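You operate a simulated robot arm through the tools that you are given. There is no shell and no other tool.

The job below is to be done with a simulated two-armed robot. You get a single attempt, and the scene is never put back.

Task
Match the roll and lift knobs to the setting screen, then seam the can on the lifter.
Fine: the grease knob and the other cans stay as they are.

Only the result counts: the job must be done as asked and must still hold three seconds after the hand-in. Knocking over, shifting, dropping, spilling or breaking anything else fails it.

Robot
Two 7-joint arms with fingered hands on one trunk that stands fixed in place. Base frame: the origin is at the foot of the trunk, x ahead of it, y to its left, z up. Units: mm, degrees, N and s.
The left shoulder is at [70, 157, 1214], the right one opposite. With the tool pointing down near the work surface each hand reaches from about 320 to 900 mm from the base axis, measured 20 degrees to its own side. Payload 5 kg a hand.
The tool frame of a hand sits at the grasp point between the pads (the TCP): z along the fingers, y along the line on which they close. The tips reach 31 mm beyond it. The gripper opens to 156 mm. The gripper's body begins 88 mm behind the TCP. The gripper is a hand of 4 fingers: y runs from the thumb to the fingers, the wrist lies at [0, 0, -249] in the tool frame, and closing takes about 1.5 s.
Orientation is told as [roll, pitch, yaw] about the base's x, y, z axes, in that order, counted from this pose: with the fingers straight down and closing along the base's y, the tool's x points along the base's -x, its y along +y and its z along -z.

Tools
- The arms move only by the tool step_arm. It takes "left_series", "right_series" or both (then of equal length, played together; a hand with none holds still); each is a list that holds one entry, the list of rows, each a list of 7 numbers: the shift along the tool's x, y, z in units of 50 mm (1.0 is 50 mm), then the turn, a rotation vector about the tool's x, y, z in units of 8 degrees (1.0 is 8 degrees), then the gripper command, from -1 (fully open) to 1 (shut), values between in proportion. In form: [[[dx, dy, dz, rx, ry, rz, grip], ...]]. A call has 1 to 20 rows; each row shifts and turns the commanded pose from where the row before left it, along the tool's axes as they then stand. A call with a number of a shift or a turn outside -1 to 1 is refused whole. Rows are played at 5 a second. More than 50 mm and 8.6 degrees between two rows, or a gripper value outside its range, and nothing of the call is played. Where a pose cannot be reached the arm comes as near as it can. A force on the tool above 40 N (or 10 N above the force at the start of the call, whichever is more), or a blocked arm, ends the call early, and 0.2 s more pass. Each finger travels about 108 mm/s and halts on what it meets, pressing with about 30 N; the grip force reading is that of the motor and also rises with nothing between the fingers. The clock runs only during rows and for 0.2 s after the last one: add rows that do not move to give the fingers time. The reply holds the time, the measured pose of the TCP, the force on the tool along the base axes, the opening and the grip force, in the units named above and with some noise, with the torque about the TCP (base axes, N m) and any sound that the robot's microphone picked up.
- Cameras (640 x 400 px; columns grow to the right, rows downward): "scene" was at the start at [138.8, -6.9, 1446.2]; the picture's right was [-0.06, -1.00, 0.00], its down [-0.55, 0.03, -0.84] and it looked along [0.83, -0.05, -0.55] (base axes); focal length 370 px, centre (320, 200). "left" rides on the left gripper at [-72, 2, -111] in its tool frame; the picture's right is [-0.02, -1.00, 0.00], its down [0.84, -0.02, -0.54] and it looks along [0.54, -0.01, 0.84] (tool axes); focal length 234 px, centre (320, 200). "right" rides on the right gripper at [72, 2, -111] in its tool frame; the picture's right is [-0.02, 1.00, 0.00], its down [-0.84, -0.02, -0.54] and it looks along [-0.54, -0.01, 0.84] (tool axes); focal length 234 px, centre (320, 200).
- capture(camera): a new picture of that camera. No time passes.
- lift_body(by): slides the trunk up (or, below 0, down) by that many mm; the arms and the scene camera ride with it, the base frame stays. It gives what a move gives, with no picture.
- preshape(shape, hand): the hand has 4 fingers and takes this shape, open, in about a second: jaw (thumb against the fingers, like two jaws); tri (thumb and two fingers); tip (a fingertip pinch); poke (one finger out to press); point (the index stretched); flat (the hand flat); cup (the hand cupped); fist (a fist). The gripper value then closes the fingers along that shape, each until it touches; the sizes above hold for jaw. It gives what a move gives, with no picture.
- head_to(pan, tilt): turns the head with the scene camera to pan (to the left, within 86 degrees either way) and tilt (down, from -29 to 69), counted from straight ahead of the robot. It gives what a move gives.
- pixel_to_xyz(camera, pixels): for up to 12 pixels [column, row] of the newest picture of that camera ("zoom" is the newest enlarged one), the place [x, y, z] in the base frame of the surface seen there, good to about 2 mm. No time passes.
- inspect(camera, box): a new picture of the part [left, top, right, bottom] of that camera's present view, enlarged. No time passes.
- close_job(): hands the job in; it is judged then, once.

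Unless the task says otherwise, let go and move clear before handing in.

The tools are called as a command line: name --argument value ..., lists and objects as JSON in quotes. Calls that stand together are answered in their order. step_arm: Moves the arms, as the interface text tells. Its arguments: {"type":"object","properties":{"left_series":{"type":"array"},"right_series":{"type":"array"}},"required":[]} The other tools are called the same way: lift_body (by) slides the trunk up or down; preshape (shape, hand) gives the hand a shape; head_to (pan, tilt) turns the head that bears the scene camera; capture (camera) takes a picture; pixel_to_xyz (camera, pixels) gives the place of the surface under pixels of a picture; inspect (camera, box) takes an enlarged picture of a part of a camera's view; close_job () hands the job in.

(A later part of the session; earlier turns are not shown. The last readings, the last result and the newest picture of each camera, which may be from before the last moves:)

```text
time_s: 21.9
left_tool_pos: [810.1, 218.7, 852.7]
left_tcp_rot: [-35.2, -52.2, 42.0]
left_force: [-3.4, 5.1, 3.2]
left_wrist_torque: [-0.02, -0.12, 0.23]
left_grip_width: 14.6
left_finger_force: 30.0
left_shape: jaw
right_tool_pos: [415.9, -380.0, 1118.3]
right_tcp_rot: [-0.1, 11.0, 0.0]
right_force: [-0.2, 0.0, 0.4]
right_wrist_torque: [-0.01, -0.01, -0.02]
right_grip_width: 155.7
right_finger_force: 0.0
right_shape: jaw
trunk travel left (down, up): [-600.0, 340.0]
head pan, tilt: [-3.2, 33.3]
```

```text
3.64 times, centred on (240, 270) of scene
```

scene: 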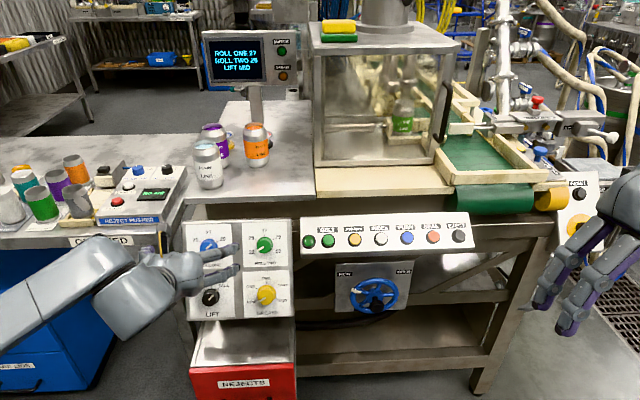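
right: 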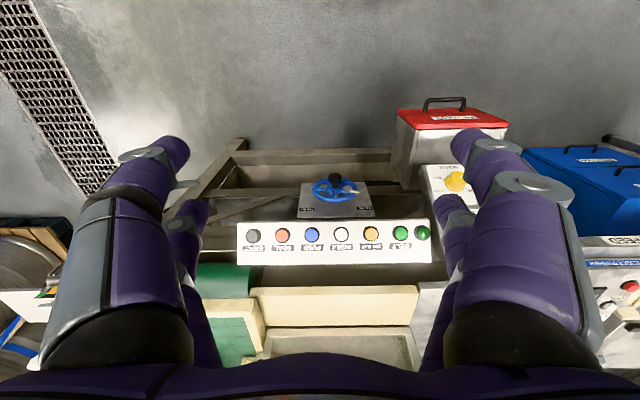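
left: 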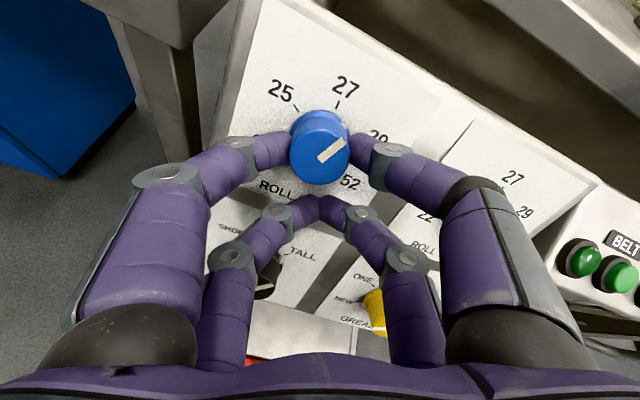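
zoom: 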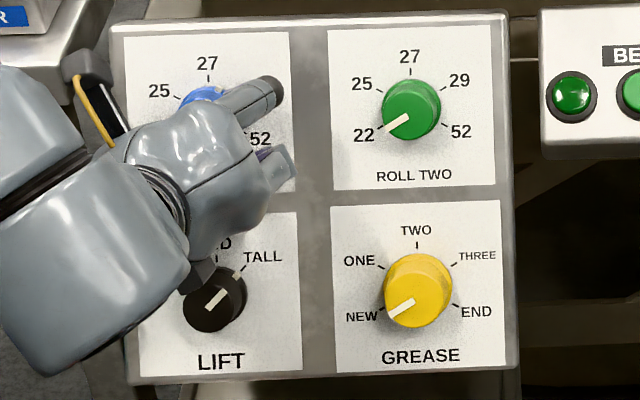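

The knob turned with the hand without slipping (pointer unchanged in the hand's picture, while 27 moved to (345,85)). I'll turn another 26° to bring the pointer to 27.

step_arm --left_series '[[[-0.002, -0.031, 0, 0, 0, -0.5, 1], [-0.002, -0.031, 0, 0, 0, -0.5, 1], [-0.002, -0.031, 0, 0, 0, -0.5, 1], [-0.002, -0.031, 0, 0, 0, -0.5, 1], [-0.002, -0.031, 0, 0, 0, -0.5, 1], [-0.002, -0.031, 0, 0, 0, -0.5, 1], [0, -0.016, 0, 0, 0, -0.25, 1], [0, 0, 0, 0, 0, 0, 1]]]'

capture --camera "left"

inspect --camera "left" --box '[250, 60, 430, 220]'

inspect --camera "scene" --box '[180, 215, 300, 325]'

```text
time_s: 23.7
left_tool_pos: [812.2, 209.9, 856.9]
left_tcp_rot: [-53.2, -33.7, 67.4]
left_force: [-2.5, 13.5, 6.7]
left_wrist_torque: [0.1, -0.12, 0.37]
left_grip_width: 15.0
left_finger_force: 29.8
left_shape: jaw
right_tool_pos: [414.5, -380.6, 1117.8]
right_tcp_rot: [-0.1, 11.1, 0.1]
right_force: [0.2, 0.1, 0.6]
right_wrist_torque: [-0.01, -0.01, -0.03]
right_grip_width: 155.6
right_finger_force: 0.1
right_shape: jaw
trunk travel left (down, up): [-600.0, 340.0]
head pan, tilt: [-3.2, 33.3]
```

```text
taken
```

left: 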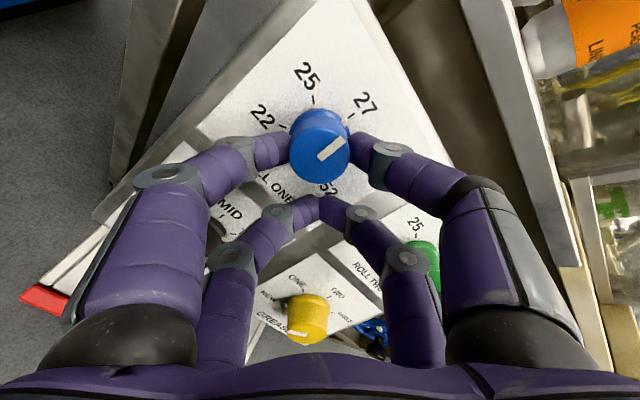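

```text
2.50 times, centred on (340, 140) of left
```

zoom: 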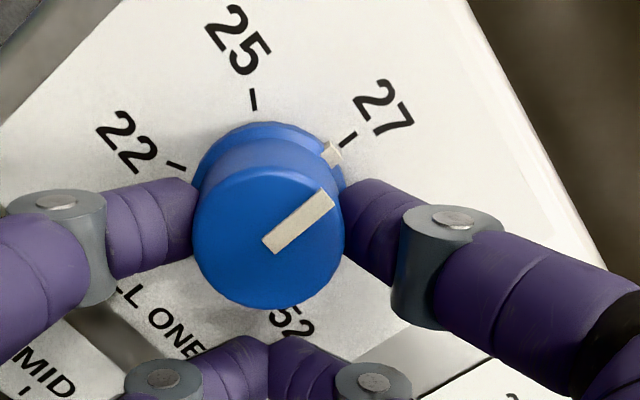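

```text
3.64 times, centred on (240, 270) of scene
```

zoom: 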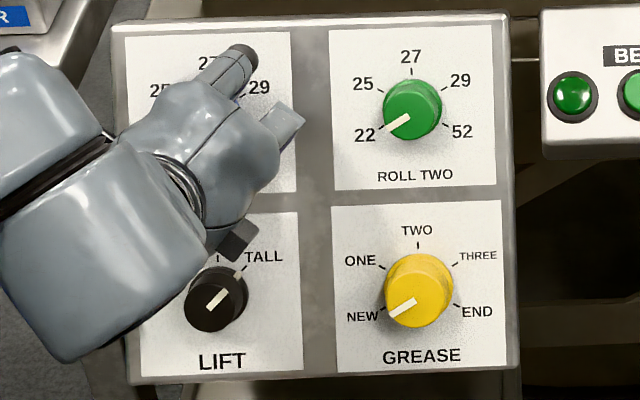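

The pointer (zoom 333,153) lines up with the 27 tick. I'll open, draw straight back and check the dial.

step_arm --left_series '[[[0, 0, 0, 0, 0, 0, 0.2], [0, 0, 0, 0, 0, 0, 0], [0, 0, 0, 0, 0, 0, 0], [0, 0, 0, 0, 0, 0, 0], [0, 0, -0.6, 0, 0, 0, 0], [0, 0, -0.6, 0, 0, 0, 0], [0, 0, -0.6, 0, 0, 0, 0], [0, 0, 0, 0, 0, 0, 0]]]'

capture --camera "left"

inspect --camera "left" --box '[240, 50, 400, 190]'

```text
time_s: 25.5
left_tool_pos: [736.5, 206.8, 900.3]
left_tcp_rot: [-53.0, -33.8, 67.2]
left_force: [-0.6, 0.4, -1.1]
left_wrist_torque: [0.03, -0.02, 0.0]
left_grip_width: 77.0
left_finger_force: 0.1
left_shape: jaw
right_tool_pos: [416.7, -381.6, 1116.8]
right_tcp_rot: [-0.2, 11.2, -0.1]
right_force: [-0.4, -0.3, -1.0]
right_wrist_torque: [-0.01, 0.0, 0.01]
right_grip_width: 156.0
right_finger_force: 0.0
right_shape: jaw
trunk travel left (down, up): [-600.0, 340.0]
head pan, tilt: [-3.2, 33.3]
```

```text
taken
```

left: 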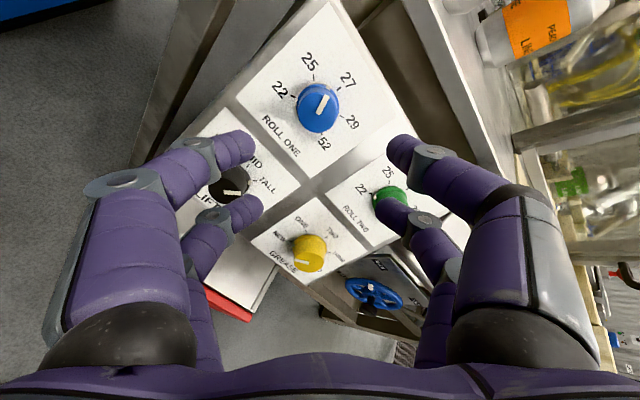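

```text
2.86 times, centred on (320, 120) of left
```

zoom: 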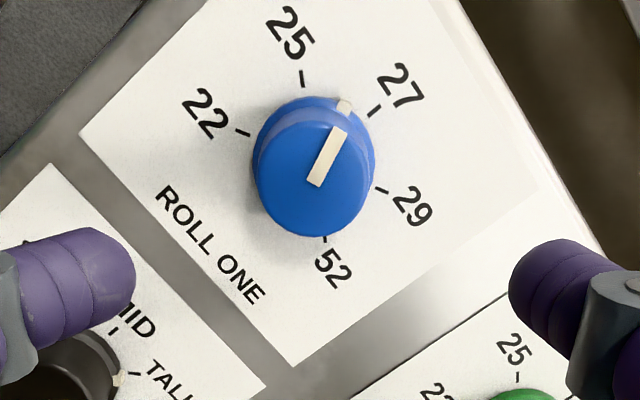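

After release the pointer slipped past 27 to about 25° counter-clockwise of it (zoom bar (315,183)→(340,128) versus 27 tick (374,110)); the hand was carrying about 13 N sideways, so the fingers dragged it on opening. I'll re-centre by 3.3 mm in y, go back in and turn it clockwise, easing out side force before letting go.

step_arm --left_series '[[[-0.05, 0.042, 0.5, 0, 0, 0, 0], [0, 0, 0.5, 0, 0, 0, 0], [0, 0, 0.5, 0, 0, 0, 0], [0, 0, 0.26, 0, 0, 0, 0], [0, 0, 0, 0, 0, 0, 0]]]'

capture --camera "left"

```text
time_s: 26.7
left_tool_pos: [813.5, 212.2, 857.9]
left_tcp_rot: [-53.0, -33.8, 67.4]
left_force: [0.4, -0.2, 0.0]
left_wrist_torque: [-0.02, -0.03, 0.03]
left_grip_width: 77.3
left_finger_force: 0.0
left_shape: jaw
right_tool_pos: [415.6, -382.0, 1117.2]
right_tcp_rot: [-0.1, 11.1, 0.1]
right_force: [-0.4, 0.0, 0.7]
right_wrist_torque: [-0.04, 0.03, -0.01]
right_grip_width: 156.1
right_finger_force: 0.0
right_shape: jaw
trunk travel left (down, up): [-600.0, 340.0]
head pan, tilt: [-3.2, 33.3]
```

```text
taken
```

left: 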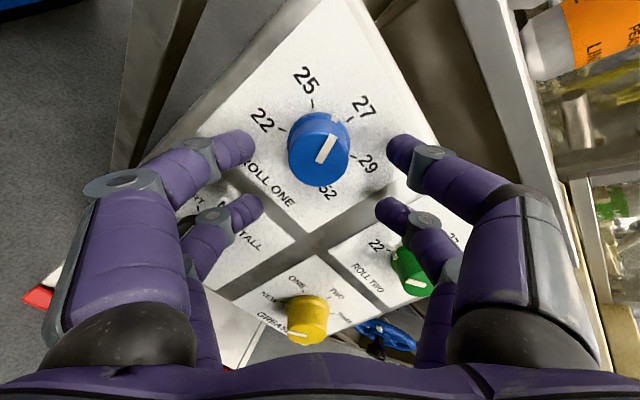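

The knob (319,148) is centred between the upper tips again. I'll close and read the side force.

step_arm --left_series '[[[0, 0, 0, 0, 0, 0, 0.4], [0, 0, 0, 0, 0, 0, 1], [0, 0, 0, 0, 0, 0, 1], [0, 0, 0, 0, 0, 0, 1], [0, 0, 0, 0, 0, 0, 1]]]'

inspect --camera "left" --box '[240, 60, 400, 200]'

```text
time_s: 27.9
left_tool_pos: [814.5, 212.7, 858.0]
left_tcp_rot: [-53.0, -33.8, 67.3]
left_force: [1.8, 1.4, -1.2]
left_wrist_torque: [-0.03, -0.03, -0.04]
left_grip_width: 13.9
left_finger_force: 30.1
left_shape: jaw
right_tool_pos: [415.8, -381.9, 1117.4]
right_tcp_rot: [-0.1, 11.1, 0.0]
right_force: [0.9, 0.2, 0.0]
right_wrist_torque: [0.02, -0.01, 0.02]
right_grip_width: 155.7
right_finger_force: 0.1
right_shape: jaw
trunk travel left (down, up): [-600.0, 340.0]
head pan, tilt: [-3.2, 33.3]
```

```text
2.86 times, centred on (320, 130) of left
```

zoom: 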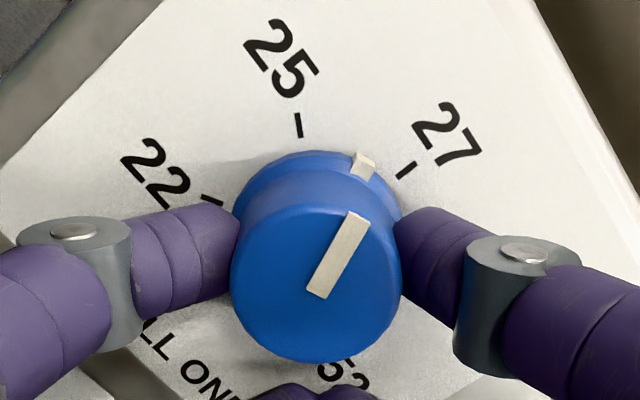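

Grip is firm with only ~2 N side force; the bar is about 25° short of 27. I'll turn clockwise 24° about the knob axis and read the forces.

step_arm --left_series '[[[-0.001, 0.031, 0, 0, 0, 0.5, 1], [-0.001, 0.031, 0, 0, 0, 0.5, 1], [-0.001, 0.031, 0, 0, 0, 0.5, 1], [-0.001, 0.031, 0, 0, 0, 0.5, 1], [-0.001, 0.031, 0, 0, 0, 0.5, 1], [-0.001, 0.031, 0, 0, 0, 0.5, 1], [0, 0, 0, 0, 0, 0, 1]]]'

inspect --camera "left" --box '[240, 60, 400, 200]'

```text
time_s: 29.5
left_tool_pos: [809.3, 219.8, 853.2]
left_tcp_rot: [-37.3, -51.2, 44.2]
left_force: [12.6, -4.6, 1.9]
left_wrist_torque: [-0.02, -0.01, -0.31]
left_grip_width: 13.2
left_finger_force: 30.2
left_shape: jaw
right_tool_pos: [415.6, -383.0, 1116.2]
right_tcp_rot: [0.0, 11.2, 0.0]
right_force: [-0.3, -0.4, -0.7]
right_wrist_torque: [0.02, -0.02, -0.02]
right_grip_width: 155.9
right_finger_force: 0.0
right_shape: jaw
trunk travel left (down, up): [-600.0, 340.0]
head pan, tilt: [-3.2, 33.3]
```

```text
2.86 times, centred on (320, 130) of left
```

zoom: 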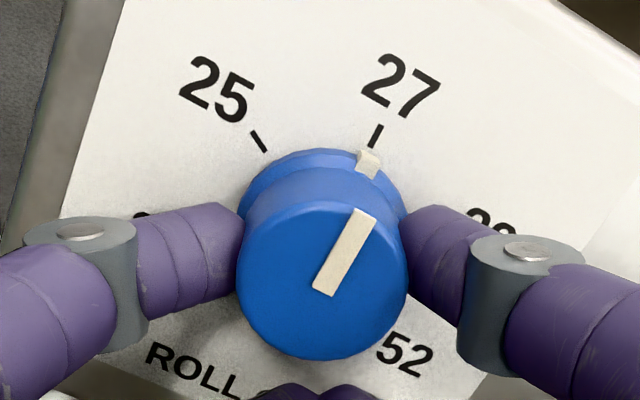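

The bar now points at 27 (zoom (323,292)→(364,213), tick (377,135)), but the hand carries (12.6,-4.6,1.9) N. I'll shift the hand slightly to relieve this before opening.

step_arm --left_series '[[[-0.012, -0.017, 0.02, 0, 0, 0, 1], [-0.012, -0.017, 0.02, 0, 0, 0, 1], [0, 0, 0, 0, 0, 0, 1]]]'

inspect --camera "left" --box '[240, 60, 400, 200]'

```text
time_s: 30.3
left_tool_pos: [811.5, 219.6, 853.2]
left_tcp_rot: [-37.2, -51.2, 44.3]
left_force: [3.8, -2.3, 3.9]
left_wrist_torque: [-0.04, -0.15, -0.16]
left_grip_width: 13.3
left_finger_force: 30.5
left_shape: jaw
right_tool_pos: [416.7, -382.7, 1116.9]
right_tcp_rot: [0.0, 11.1, 0.0]
right_force: [-0.7, -0.2, 0.8]
right_wrist_torque: [0.01, 0.03, -0.01]
right_grip_width: 156.2
right_finger_force: 0.0
right_shape: jaw
trunk travel left (down, up): [-600.0, 340.0]
head pan, tilt: [-3.2, 33.3]
```

```text
2.86 times, centred on (320, 130) of left
```

zoom: 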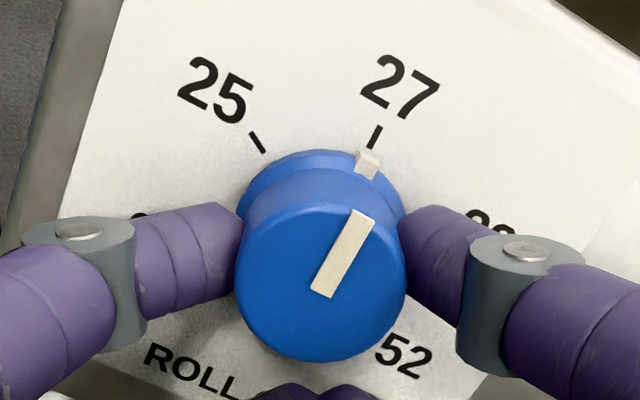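

Side force is down to a few newtons and the pointer stays on 27. I'll relieve a bit more, then open gradually in small steps and look again before retreating.

step_arm --left_series '[[[-0.015, -0.019, 0, 0, 0, 0, 1], [0, 0, 0, 0, 0, 0, 1], [0, 0, 0, 0, 0, 0, 0.8], [0, 0, 0, 0, 0, 0, 0.7], [0, 0, 0, 0, 0, 0, 0.65], [0, 0, 0, 0, 0, 0, 0.6], [0, 0, 0, 0, 0, 0, 0.55], [0, 0, 0, 0, 0, 0, 0.5], [0, 0, 0, 0, 0, 0, 0.4]]]'

inspect --camera "left" --box '[240, 60, 400, 200]'

```text
time_s: 32.3
left_tool_pos: [811.4, 218.7, 853.8]
left_tcp_rot: [-37.1, -51.1, 44.4]
left_force: [0.6, 0.7, 0.1]
left_wrist_torque: [-0.03, 0.03, 0.0]
left_grip_width: 46.6
left_finger_force: 0.1
left_shape: jaw
right_tool_pos: [416.4, -380.2, 1117.7]
right_tcp_rot: [-0.1, 11.1, 0.1]
right_force: [0.7, -0.4, 0.2]
right_wrist_torque: [0.0, -0.03, 0.0]
right_grip_width: 156.1
right_finger_force: 0.1
right_shape: jaw
trunk travel left (down, up): [-600.0, 340.0]
head pan, tilt: [-3.2, 33.3]
```

```text
2.86 times, centred on (320, 130) of left
```

zoom: 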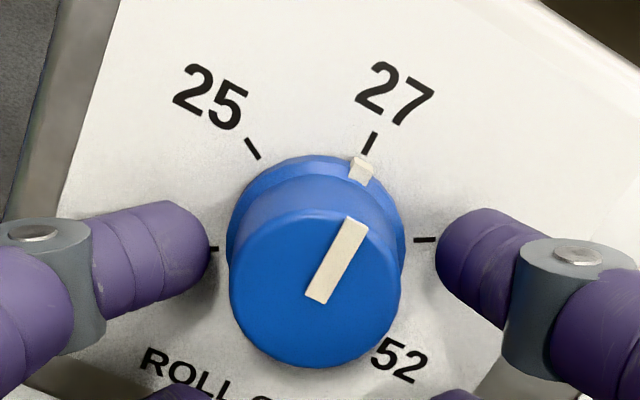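

ROLL ONE now sits right on 27 (bar (317,300)→(355,222), mark on the tick at (369,142)). I'll back off 85 mm and move across to ROLL TWO.

step_arm --left_series '[[[0, 0, -0.5, 0, 0, 0, 0.2], [0, 0, -0.6, 0, 0, 0, 0], [0, 0, -0.6, 0, 0, 0, 0], [0.28, -0.57, 0, 0, 0, 0, 0], [0.28, -0.57, 0, 0, 0, 0, 0], [0.28, -0.57, 0, 0, 0, 0, 0], [0.28, -0.57, 0, 0, 0, 0, 0], [0, 0, 0, 0, 0, 0, 0]]]'

capture --camera "left"

inspect --camera "scene" --box '[180, 215, 300, 325]'

```text
time_s: 34.1
left_tool_pos: [737.9, 96.4, 898.6]
left_tcp_rot: [-37.3, -51.1, 44.4]
left_force: [-0.3, -0.6, 0.0]
left_wrist_torque: [0.0, -0.01, 0.0]
left_grip_width: 77.9
left_finger_force: 0.1
left_shape: jaw
right_tool_pos: [414.9, -381.4, 1118.3]
right_tcp_rot: [-0.1, 11.0, 0.0]
right_force: [-0.4, 0.6, 0.0]
right_wrist_torque: [-0.02, -0.01, -0.01]
right_grip_width: 156.0
right_finger_force: 0.0
right_shape: jaw
trunk travel left (down, up): [-600.0, 340.0]
head pan, tilt: [-3.2, 33.3]
```

```text
taken
```

left: 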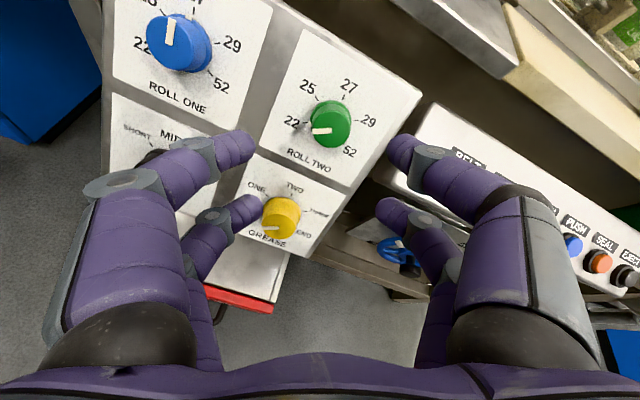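

```text
3.64 times, centred on (240, 270) of scene
```

zoom: 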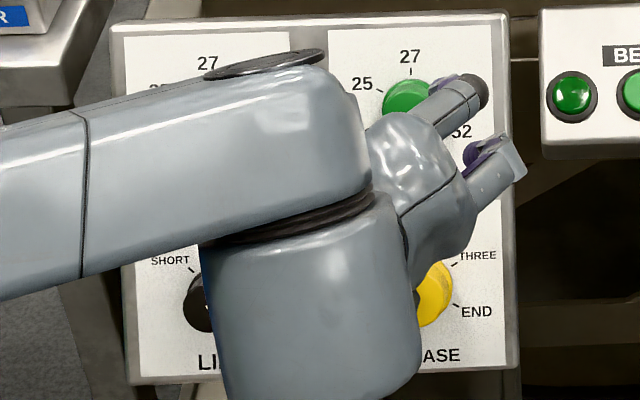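

Before going on, I want to check that ROLL ONE (bar near (168,30)) stayed put, and get the exact ROLL TWO centre.

inspect --camera "left" --box '[100, 0, 260, 100]'

inspect --camera "left" --box '[260, 60, 400, 180]'

pixel_to_xyz --camera "left" --pixels '[[328, 127], [318, 127], [338, 127], [328, 117], [328, 137], [330, 124]]'

```text
4.00 times, centred on (180, 50) of left
```

zoom: 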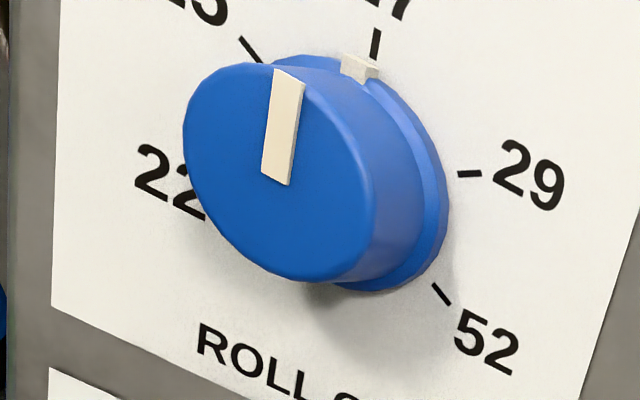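

```text
3.33 times, centred on (330, 120) of left
```

zoom: 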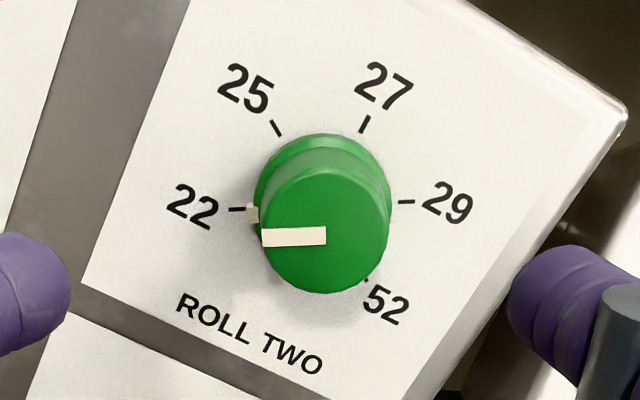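

```text
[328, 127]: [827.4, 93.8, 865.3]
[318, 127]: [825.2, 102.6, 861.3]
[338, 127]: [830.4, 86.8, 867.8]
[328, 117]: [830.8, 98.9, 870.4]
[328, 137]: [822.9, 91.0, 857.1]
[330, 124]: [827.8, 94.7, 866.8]
```

ROLL ONE's skirt mark still lines up with its 27 tick, and ROLL TWO's axis works out near y≈93, on the same row. I'll shift (9,-10) mm in tool x/y, advance 50 mm and check.

step_arm --left_series '[[[0.186, -0.2, 0, 0, 0, 0, 0], [0, 0, 0.5, 0, 0, 0, 0], [0, 0, 0.5, 0, 0, 0, 0], [0, 0, 0, 0, 0, 0, 0]]]'

capture --camera "left"

```text
time_s: 35.1
left_tool_pos: [778.8, 79.5, 866.5]
left_tcp_rot: [-37.3, -51.1, 44.3]
left_force: [-0.2, 0.0, -0.5]
left_wrist_torque: [-0.01, 0.01, 0.03]
left_grip_width: 77.8
left_finger_force: 0.1
left_shape: jaw
right_tool_pos: [415.6, -381.8, 1117.5]
right_tcp_rot: [-0.1, 11.0, 0.0]
right_force: [-0.7, 0.9, 1.2]
right_wrist_torque: [0.01, -0.01, 0.02]
right_grip_width: 156.0
right_finger_force: 0.1
right_shape: jaw
trunk travel left (down, up): [-600.0, 340.0]
head pan, tilt: [-3.2, 33.3]
```

```text
taken
```

left: 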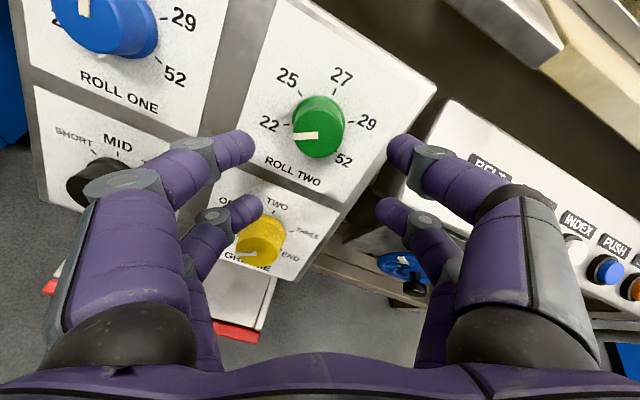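

The green knob is near (318,130), close to centred. I'll zoom to find its offset from the finger centre line before the final advance.

inspect --camera "left" --box '[240, 60, 400, 180]'

inspect --camera "left" --box '[20, 0, 220, 120]'

```text
3.33 times, centred on (320, 120) of left
```

zoom: 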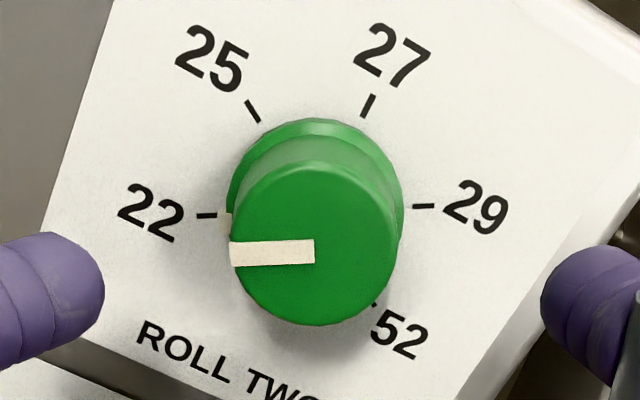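

```text
3.20 times, centred on (120, 60) of left
```

zoom: 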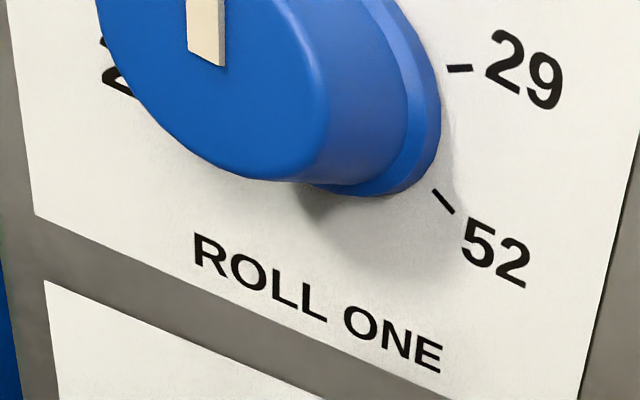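

The knob lies at tool x≈-26, y≈+2, so I'll shift (-3.5,+1.5) mm and advance 34 mm, then close.

step_arm --left_series '[[[-0.07, 0.03, 0, 0, 0, 0, 0], [0, 0, 0.35, 0, 0, 0, 0], [0, 0, 0.34, 0, 0, 0, 0], [0, 0, 0, 0, 0, 0, 0], [0, 0, 0, 0, 0, 0, 0]]]'

capture --camera "left"

```text
time_s: 36.3
left_tool_pos: [810.1, 80.2, 852.5]
left_tcp_rot: [-37.2, -51.1, 44.3]
left_force: [0.0, 0.2, 0.1]
left_wrist_torque: [0.0, -0.04, 0.04]
left_grip_width: 77.8
left_finger_force: 0.0
left_shape: jaw
right_tool_pos: [415.6, -382.4, 1117.2]
right_tcp_rot: [-0.1, 11.1, 0.0]
right_force: [-0.2, 0.1, 0.5]
right_wrist_torque: [-0.02, 0.04, 0.03]
right_grip_width: 155.8
right_finger_force: 0.1
right_shape: jaw
trunk travel left (down, up): [-600.0, 340.0]
head pan, tilt: [-3.2, 33.3]
```

```text
taken
```

left: 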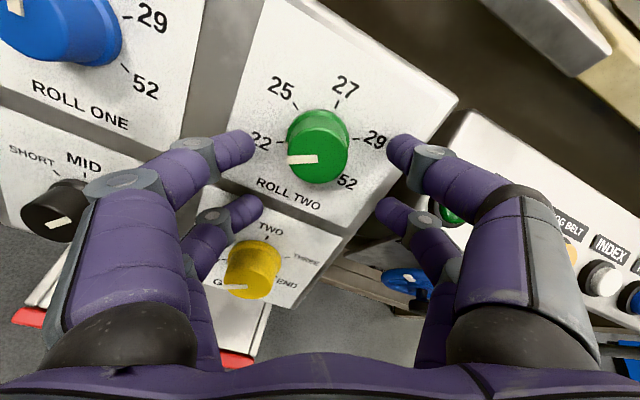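

The green knob (318,148) is between the upper tips, and the yellow knob is well clear. I'll close on it.

step_arm --left_series '[[[0, 0, 0, 0, 0, 0, 0.4], [0, 0, 0, 0, 0, 0, 1], [0, 0, 0, 0, 0, 0, 1], [0, 0, 0, 0, 0, 0, 1], [0, 0, 0, 0, 0, 0, 1]]]'

inspect --camera "left" --box '[240, 60, 400, 200]'

```text
time_s: 37.5
left_tool_pos: [809.4, 81.6, 853.2]
left_tcp_rot: [-37.1, -51.2, 44.3]
left_force: [1.7, 0.0, -0.2]
left_wrist_torque: [-0.01, 0.04, -0.08]
left_grip_width: 13.1
left_finger_force: 30.1
left_shape: jaw
right_tool_pos: [415.9, -382.0, 1117.5]
right_tcp_rot: [-0.1, 11.2, -0.1]
right_force: [0.3, 0.6, 0.0]
right_wrist_torque: [-0.02, 0.02, 0.01]
right_grip_width: 155.6
right_finger_force: 0.1
right_shape: jaw
trunk travel left (down, up): [-600.0, 340.0]
head pan, tilt: [-3.2, 33.3]
```

```text
2.86 times, centred on (320, 130) of left
```

zoom: 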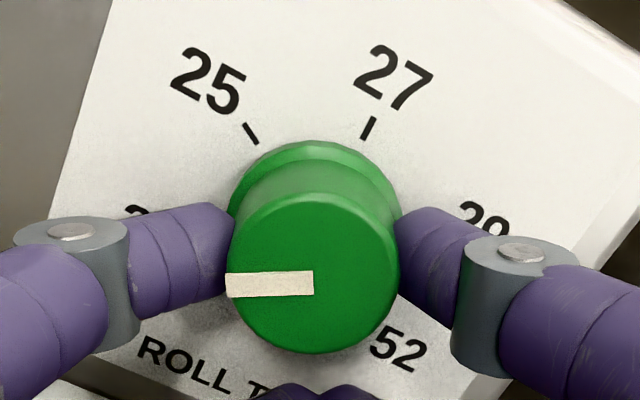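

Firm grip with almost no side force. I'll turn clockwise in stages, starting with 20°, and check force after each.

step_arm --left_series '[[[0, 0.027, 0, 0, 0, 0.5, 1], [0, 0.027, 0, 0, 0, 0.5, 1], [0, 0.027, 0, 0, 0, 0.5, 1], [0, 0.027, 0, 0, 0, 0.5, 1], [0, 0.027, 0, 0, 0, 0.5, 1], [0, 0, 0, 0, 0, 0, 1]]]'

inspect --camera "left" --box '[240, 60, 400, 200]'

```text
time_s: 38.9
left_tool_pos: [808.4, 87.9, 850.3]
left_tcp_rot: [-10.2, -59.4, 11.8]
left_force: [-7.2, -1.8, -3.4]
left_wrist_torque: [-0.02, 0.05, -0.07]
left_grip_width: 13.1
left_finger_force: 30.2
left_shape: jaw
right_tool_pos: [415.1, -382.0, 1117.5]
right_tcp_rot: [0.0, 11.2, 0.0]
right_force: [0.3, 0.0, 0.4]
right_wrist_torque: [0.01, -0.02, -0.02]
right_grip_width: 155.7
right_finger_force: 0.0
right_shape: jaw
trunk travel left (down, up): [-600.0, 340.0]
head pan, tilt: [-3.2, 33.3]
```

```text
2.86 times, centred on (320, 130) of left
```

zoom: 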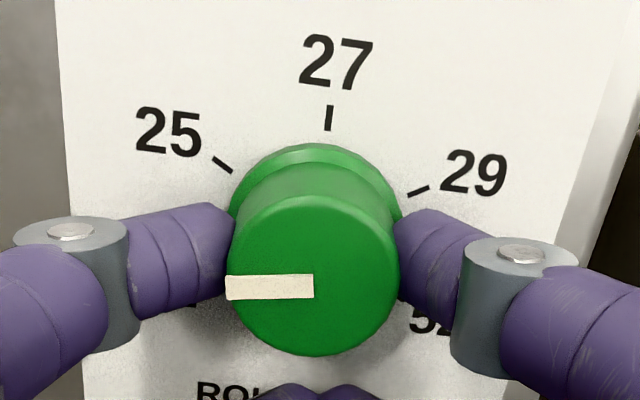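

The knob follows the hand (bar still level in the hand's view, 25 now at (170,130)). I'll add a small relief shift and turn another 20°.

step_arm --left_series '[[[0.015, 0, -0.01, 0, 0, 0, 1], [0.015, 0, -0.01, 0, 0, 0, 1], [0.002, 0.027, 0, 0, 0, 0.5, 1], [0.002, 0.027, 0, 0, 0, 0.5, 1], [0.002, 0.027, 0, 0, 0, 0.5, 1], [0.002, 0.027, 0, 0, 0, 0.5, 1], [0.002, 0.027, 0, 0, 0, 0.5, 1], [0, 0, 0, 0, 0, 0, 1]]]'

inspect --camera "left" --box '[240, 60, 400, 200]'

```text
time_s: 40.7
left_tool_pos: [808.9, 95.5, 849.8]
left_tcp_rot: [22.8, -57.3, -26.7]
left_force: [1.1, 1.3, 1.6]
left_wrist_torque: [-0.03, -0.05, 0.04]
left_grip_width: 13.1
left_finger_force: 29.7
left_shape: jaw
right_tool_pos: [416.0, -382.3, 1117.2]
right_tcp_rot: [-0.1, 11.2, 0.0]
right_force: [-0.2, 0.3, -0.5]
right_wrist_torque: [0.0, 0.03, -0.01]
right_grip_width: 156.0
right_finger_force: 0.1
right_shape: jaw
trunk travel left (down, up): [-600.0, 340.0]
head pan, tilt: [-3.2, 33.3]
```

```text
2.86 times, centred on (320, 130) of left
```

zoom: 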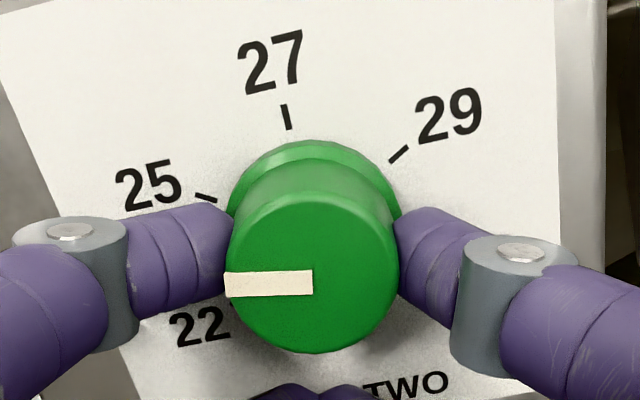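

Side forces are near zero; the bar at image -90° needs about 16° more to reach the 25 tick (207,197). Turning 16°.

step_arm --left_series '[[[0.001, 0.028, 0, 0, 0, 0.5, 1], [0.001, 0.028, 0, 0, 0, 0.5, 1], [0.001, 0.028, 0, 0, 0, 0.5, 1], [0.001, 0.028, 0, 0, 0, 0.5, 1], [0, 0, 0, 0, 0, 0, 1]]]'

inspect --camera "left" --box '[240, 60, 400, 200]'

```text
time_s: 41.9
left_tool_pos: [808.9, 101.1, 851.2]
left_tcp_rot: [40.9, -48.6, -49.1]
left_force: [6.2, 1.4, 4.0]
left_wrist_torque: [-0.05, -0.05, 0.15]
left_grip_width: 12.7
left_finger_force: 30.7
left_shape: jaw
right_tool_pos: [415.8, -382.4, 1118.4]
right_tcp_rot: [-0.1, 11.1, 0.0]
right_force: [-0.3, 0.5, -0.4]
right_wrist_torque: [-0.03, 0.02, 0.02]
right_grip_width: 155.7
right_finger_force: 0.1
right_shape: jaw
trunk travel left (down, up): [-600.0, 340.0]
head pan, tilt: [-3.2, 33.3]
```

```text
2.86 times, centred on (320, 130) of left
```

zoom: 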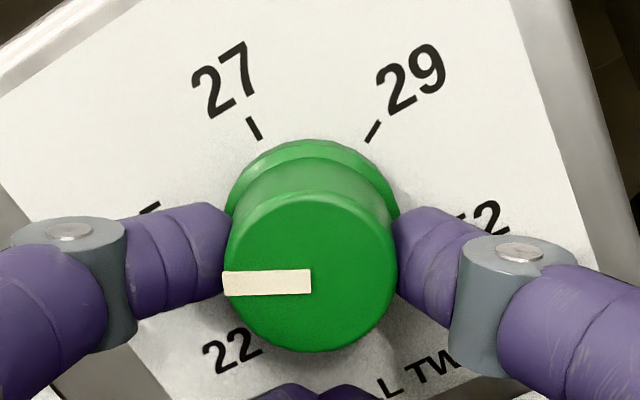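

The bar should now be on 25 (hand angle +30°, bar level). I'll relieve the ~7 N side force and open gradually.

step_arm --left_series '[[[-0.012, 0.01, 0.008, 0, 0, 0, 1], [-0.012, 0.01, 0.008, 0, 0, 0, 1], [0, 0, 0, 0, 0, 0, 1]]]'

inspect --camera "left" --box '[240, 60, 400, 200]'

```text
time_s: 42.7
left_tool_pos: [809.1, 100.3, 851.2]
left_tcp_rot: [40.7, -48.7, -49.1]
left_force: [-1.4, 0.3, 1.1]
left_wrist_torque: [-0.02, -0.07, 0.03]
left_grip_width: 13.0
left_finger_force: 30.0
left_shape: jaw
right_tool_pos: [415.2, -381.8, 1117.2]
right_tcp_rot: [-0.1, 11.1, 0.1]
right_force: [-0.7, 0.1, 0.0]
right_wrist_torque: [0.0, 0.01, -0.01]
right_grip_width: 155.8
right_finger_force: 0.1
right_shape: jaw
trunk travel left (down, up): [-600.0, 340.0]
head pan, tilt: [-3.2, 33.3]
```

```text
2.86 times, centred on (320, 130) of left
```

zoom: 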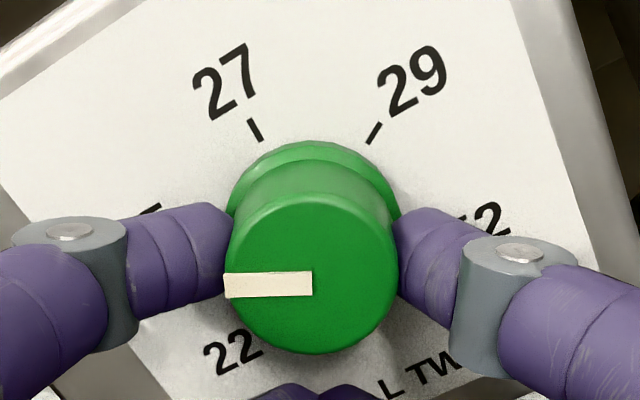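

Forces are now about 1 N, so I'll release gradually and check that the pointer holds.

step_arm --left_series '[[[0, 0, 0, 0, 0, 0, 0.8], [0, 0, 0, 0, 0, 0, 0.7], [0, 0, 0, 0, 0, 0, 0.65], [0, 0, 0, 0, 0, 0, 0.6], [0, 0, 0, 0, 0, 0, 0.55], [0, 0, 0, 0, 0, 0, 0.5], [0, 0, 0, 0, 0, 0, 0.3], [0, 0, 0, 0, 0, 0, 0.1]]]'

inspect --camera "left" --box '[240, 60, 400, 200]'

```text
time_s: 44.5
left_tool_pos: [810.7, 101.3, 851.9]
left_tcp_rot: [40.8, -48.6, -49.1]
left_force: [-0.1, 0.1, 0.1]
left_wrist_torque: [-0.03, 0.01, -0.03]
left_grip_width: 69.5
left_finger_force: 0.0
left_shape: jaw
right_tool_pos: [416.1, -382.0, 1119.1]
right_tcp_rot: [-0.1, 11.0, 0.0]
right_force: [-0.1, -0.6, 0.1]
right_wrist_torque: [0.03, 0.01, -0.01]
right_grip_width: 155.8
right_finger_force: 0.1
right_shape: jaw
trunk travel left (down, up): [-600.0, 340.0]
head pan, tilt: [-3.2, 33.3]
```

```text
2.86 times, centred on (320, 130) of left
```

zoom: 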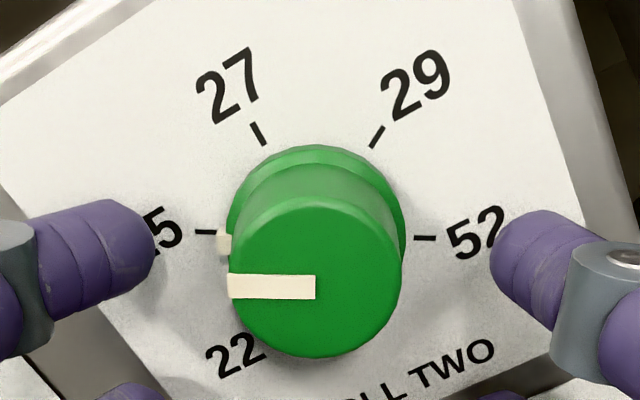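

ROLL TWO now sits on 25 (mark (223,242) at the 25 tick (205,232)). I'll retreat 85 mm and move diagonally over to the LIFT knob.

step_arm --left_series '[[[0, 0, -0.5, 0, 0, 0, 0], [0, 0, -0.6, 0, 0, 0, 0], [0, 0, -0.6, 0, 0, 0, 0], [0.68, 0.234, 0, 0, 0, 0, 0], [0.68, 0.234, 0, 0, 0, 0, 0], [0.68, 0.234, 0, 0, 0, 0, 0], [0.68, 0.234, 0, 0, 0, 0, 0], [0.68, 0.234, 0, 0, 0, 0, 0], [0, 0, 0, 0, 0, 0, 0], [0, 0, 0, 0, 0, 0, 0]]]'

capture --camera "left"

inspect --camera "left" --box '[240, 60, 400, 200]'

capture --camera "scene"

```text
time_s: 46.7
left_tool_pos: [700.5, 200.4, 835.3]
left_tcp_rot: [39.7, -47.1, -47.1]
left_force: [-0.5, 0.1, -0.1]
left_wrist_torque: [0.0, -0.01, -0.01]
left_grip_width: 77.9
left_finger_force: 0.0
left_shape: jaw
left hand out of reach, approached as far as the arm can: row 6, 7, 8
right_tool_pos: [415.4, -380.6, 1117.2]
right_tcp_rot: [-0.1, 11.0, 0.0]
right_force: [-0.3, -0.5, -0.2]
right_wrist_torque: [0.0, -0.02, -0.01]
right_grip_width: 156.0
right_finger_force: 0.0
right_shape: jaw
trunk travel left (down, up): [-600.0, 340.0]
head pan, tilt: [-3.2, 33.3]
```

```text
taken
```

left: 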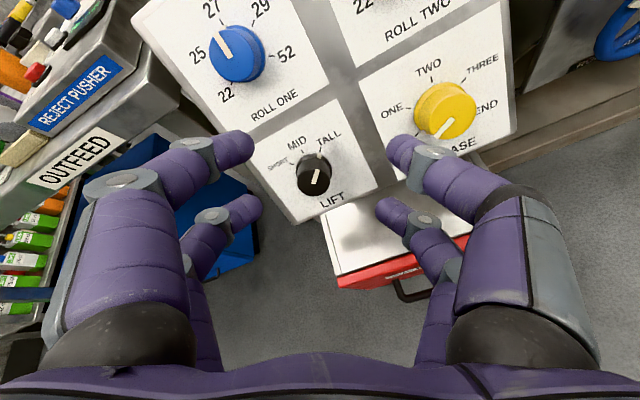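

```text
2.86 times, centred on (320, 130) of left
```

zoom: 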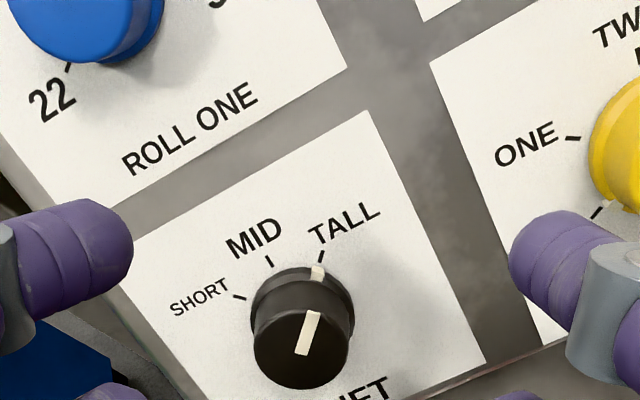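

```text
taken
```

scene: 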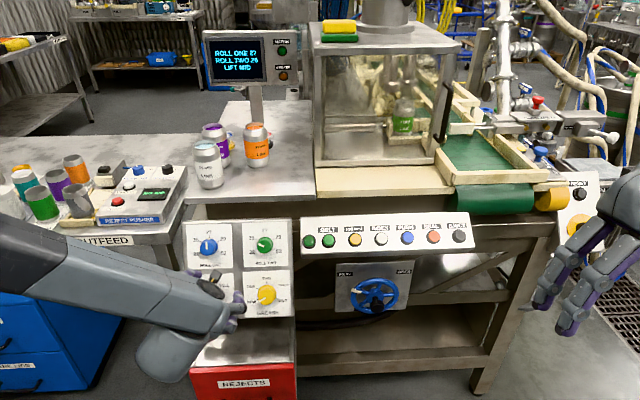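

LIFT is at (315,175) pointing to TALL, but the arm ran out of reach in this pose. I'll draw the hand back and turn it toward 0°, then lower the trunk to bring LIFT into easier reach.

step_arm --left_series '[[[0, 0, -0.6, 0, 0, -0.5, 0], [0, 0, -0.6, 0, 0, -0.75, 0], [-0.3, 0, -0.3, 0, 0, -0.75, 0], [-0.3, 0, 0, 0, 0, -0.75, 0], [0, 0, 0, 0, 0, -0.75, 0], [0, 0, 0, 0, 0, -0.25, 0], [0, 0, 0, 0, 0, 0, 0], [0, 0, 0, 0, 0, 0, 0]]]'

capture --camera "left"

inspect --camera "scene" --box '[180, 215, 300, 325]'

```text
time_s: 48.5
left_tool_pos: [678.9, 186.7, 883.6]
left_tcp_rot: [7.6, -58.1, -7.4]
left_force: [-0.1, 0.2, 0.1]
left_wrist_torque: [0.01, 0.03, 0.01]
left_grip_width: 78.1
left_finger_force: 0.0
left_shape: jaw
left hand out of reach, approached as far as the arm can: row 1
right_tool_pos: [414.5, -381.8, 1117.8]
right_tcp_rot: [-0.1, 11.1, 0.0]
right_force: [1.3, 0.0, 0.7]
right_wrist_torque: [-0.01, -0.02, -0.01]
right_grip_width: 156.4
right_finger_force: 0.1
right_shape: jaw
trunk travel left (down, up): [-600.0, 340.0]
head pan, tilt: [-3.2, 33.3]
```

```text
taken
```

left: 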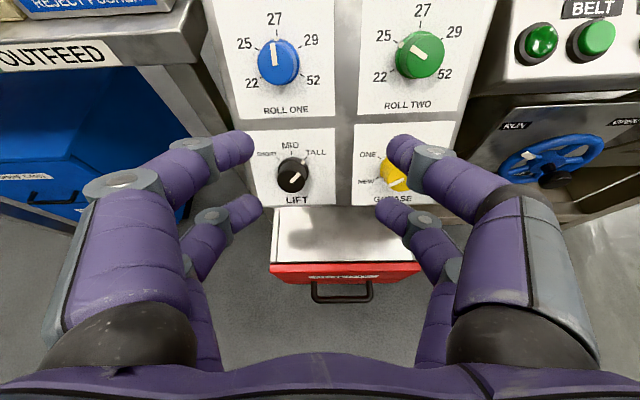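

```text
3.64 times, centred on (240, 270) of scene
```

zoom: 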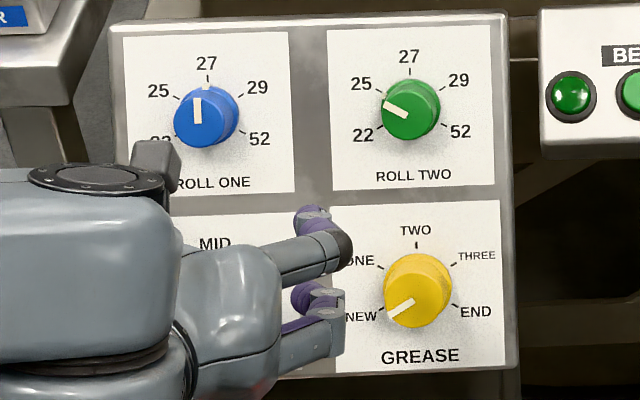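

Both roll knobs read correctly from the scene (ROLL ONE on 27, ROLL TWO on 25). I'll pull back a little and lower the trunk 110 mm.

step_arm --left_series '[[[0, 0, -0.6, 0, 0, 0, 0], [0, 0, -0.4, 0, 0, 0, 0], [0, 0, 0, 0, 0, 0, 0]]]'

lift_body --by -110

capture --camera "left"

capture --camera "scene"

```text
time_s: 49.3
left_tool_pos: [637.4, 184.2, 907.1]
left_tcp_rot: [7.5, -58.1, -7.6]
left_force: [-0.5, -0.4, 0.0]
left_wrist_torque: [-0.02, -0.01, -0.02]
left_grip_width: 77.6
left_finger_force: 0.0
left_shape: jaw
right_tool_pos: [416.8, -382.8, 1115.9]
right_tcp_rot: [0.0, 11.0, 0.0]
right_force: [0.4, 0.9, 0.2]
right_wrist_torque: [-0.01, 0.01, -0.03]
right_grip_width: 155.9
right_finger_force: 0.0
right_shape: jaw
trunk travel left (down, up): [-600.0, 340.0]
head pan, tilt: [-3.2, 33.3]
```

```text
time_s: 50.7
left_tool_pos: [636.9, 184.9, 797.3]
left_tcp_rot: [7.6, -58.1, -7.4]
left_force: [-0.1, 0.0, 1.2]
left_wrist_torque: [-0.02, 0.01, 0.0]
left_grip_width: 77.8
left_finger_force: 0.1
left_shape: jaw
right_tool_pos: [414.8, -381.5, 1007.0]
right_tcp_rot: [-0.1, 11.1, -0.1]
right_force: [0.5, 0.3, -0.3]
right_wrist_torque: [0.02, 0.0, 0.0]
right_grip_width: 155.9
right_finger_force: 0.1
right_shape: jaw
trunk travel left (down, up): [-490.0, 450.0]
head pan, tilt: [-3.2, 33.3]
```

```text
taken
```

left: 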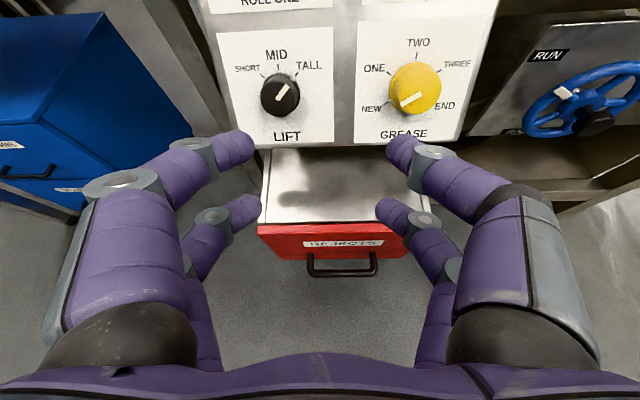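

```text
taken
```

scene: 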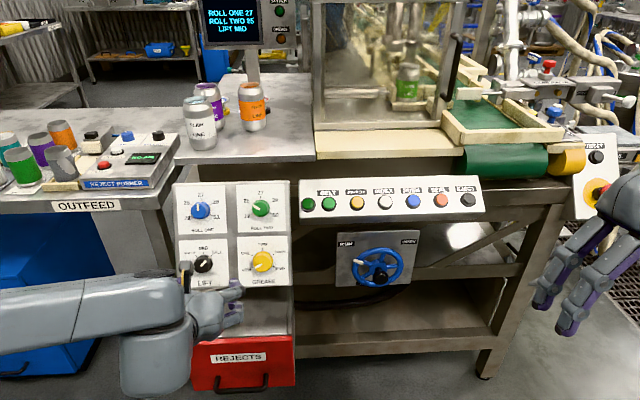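

The trunk is down and the left camera shows LIFT at (280,95), still at TALL. I'll measure it and zoom on both LIFT and the wheel plate (there's a second label near (512,132)).

inspect --camera "left" --box '[220, 30, 340, 150]'

inspect --camera "left" --box '[460, 20, 640, 150]'

pixel_to_xyz --camera "left" --pixels '[[278, 100], [270, 100], [286, 100], [278, 92], [278, 108]]'

inspect --camera "scene" --box '[320, 220, 430, 295]'

inspect --camera "scene" --box '[310, 0, 480, 140]'

```text
3.33 times, centred on (280, 90) of left
```

zoom: 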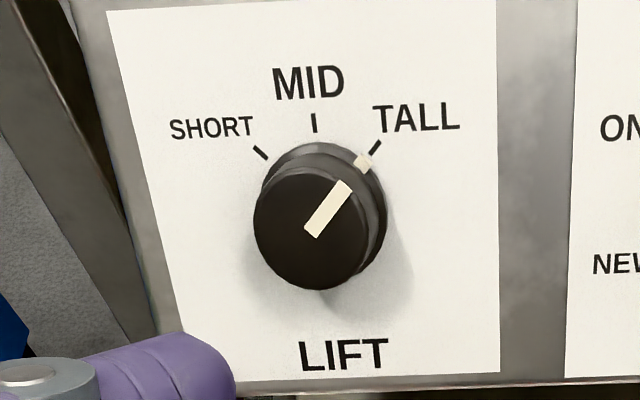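

```text
3.08 times, centred on (550, 85) of left
```

zoom: 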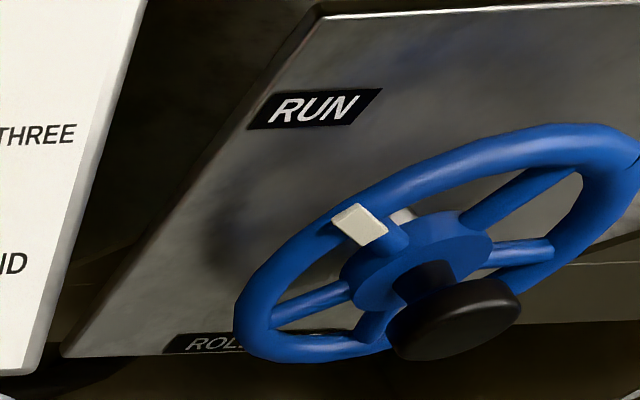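

```text
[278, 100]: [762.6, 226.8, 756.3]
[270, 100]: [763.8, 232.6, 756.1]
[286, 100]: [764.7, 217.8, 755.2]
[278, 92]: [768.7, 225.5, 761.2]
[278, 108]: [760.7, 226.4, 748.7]
```

```text
5.33 times, centred on (375, 258) of scene
```

zoom: 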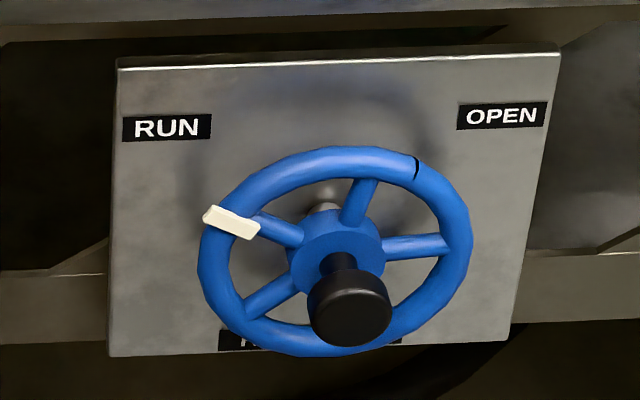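

```text
2.86 times, centred on (395, 70) of scene
```

zoom: 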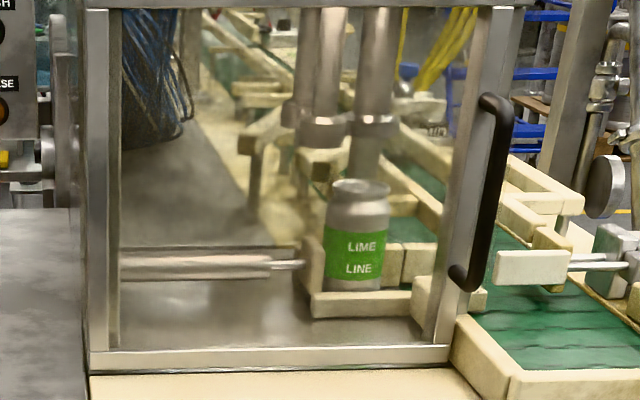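

LIFT's axis is about y≈228 with ticks ±45–50° from MID; the wheel plate's lower label starts "ROL…" and its tab sits on the RUN side. I'll straighten the small tilt and move across in front of LIFT, still ~60 mm off.

step_arm --left_series '[[[-0.06, 0.35, 0.2, 0.16, -0.22, 0, 0], [-0.06, 0.35, 0.3, 0, 0, 0, 0], [-0.05, 0.32, 0.3, 0, 0, 0, 0], [0, 0, 0.3, 0, 0, 0, 0], [0, 0, 0, 0, 0, 0, 0], [0, 0, 0, 0, 0, 0, 0]]]'

capture --camera "left"

```text
time_s: 52.1
left_tool_pos: [692.4, 236.2, 781.5]
left_tcp_rot: [6.8, -59.6, -8.0]
left_force: [0.0, 0.0, 0.2]
left_wrist_torque: [-0.01, -0.01, 0.03]
left_grip_width: 78.2
left_finger_force: 0.0
left_shape: jaw
right_tool_pos: [416.4, -382.2, 1006.3]
right_tcp_rot: [0.1, 11.1, 0.1]
right_force: [0.0, -0.6, 0.6]
right_wrist_torque: [0.04, 0.0, -0.04]
right_grip_width: 156.0
right_finger_force: 0.2
right_shape: jaw
trunk travel left (down, up): [-490.0, 450.0]
head pan, tilt: [-3.2, 33.3]
```

```text
taken
```

left: 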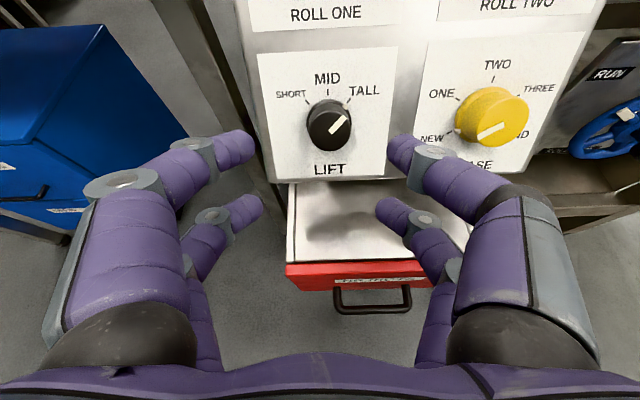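

No reach trouble now. I'll zoom to find the LIFT knob's exact offset from the upper finger pair.

inspect --camera "left" --box '[250, 60, 410, 180]'

```text
3.33 times, centred on (330, 120) of left
```

zoom: 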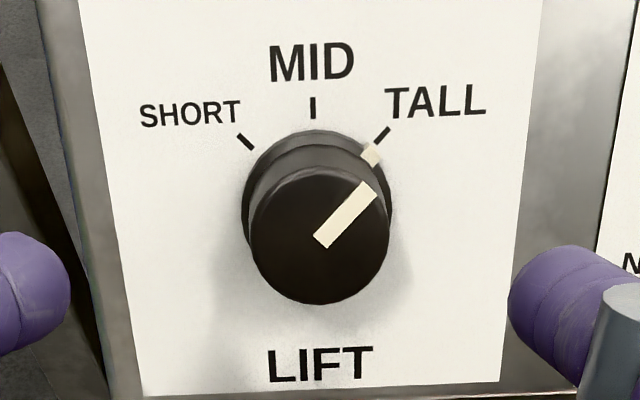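

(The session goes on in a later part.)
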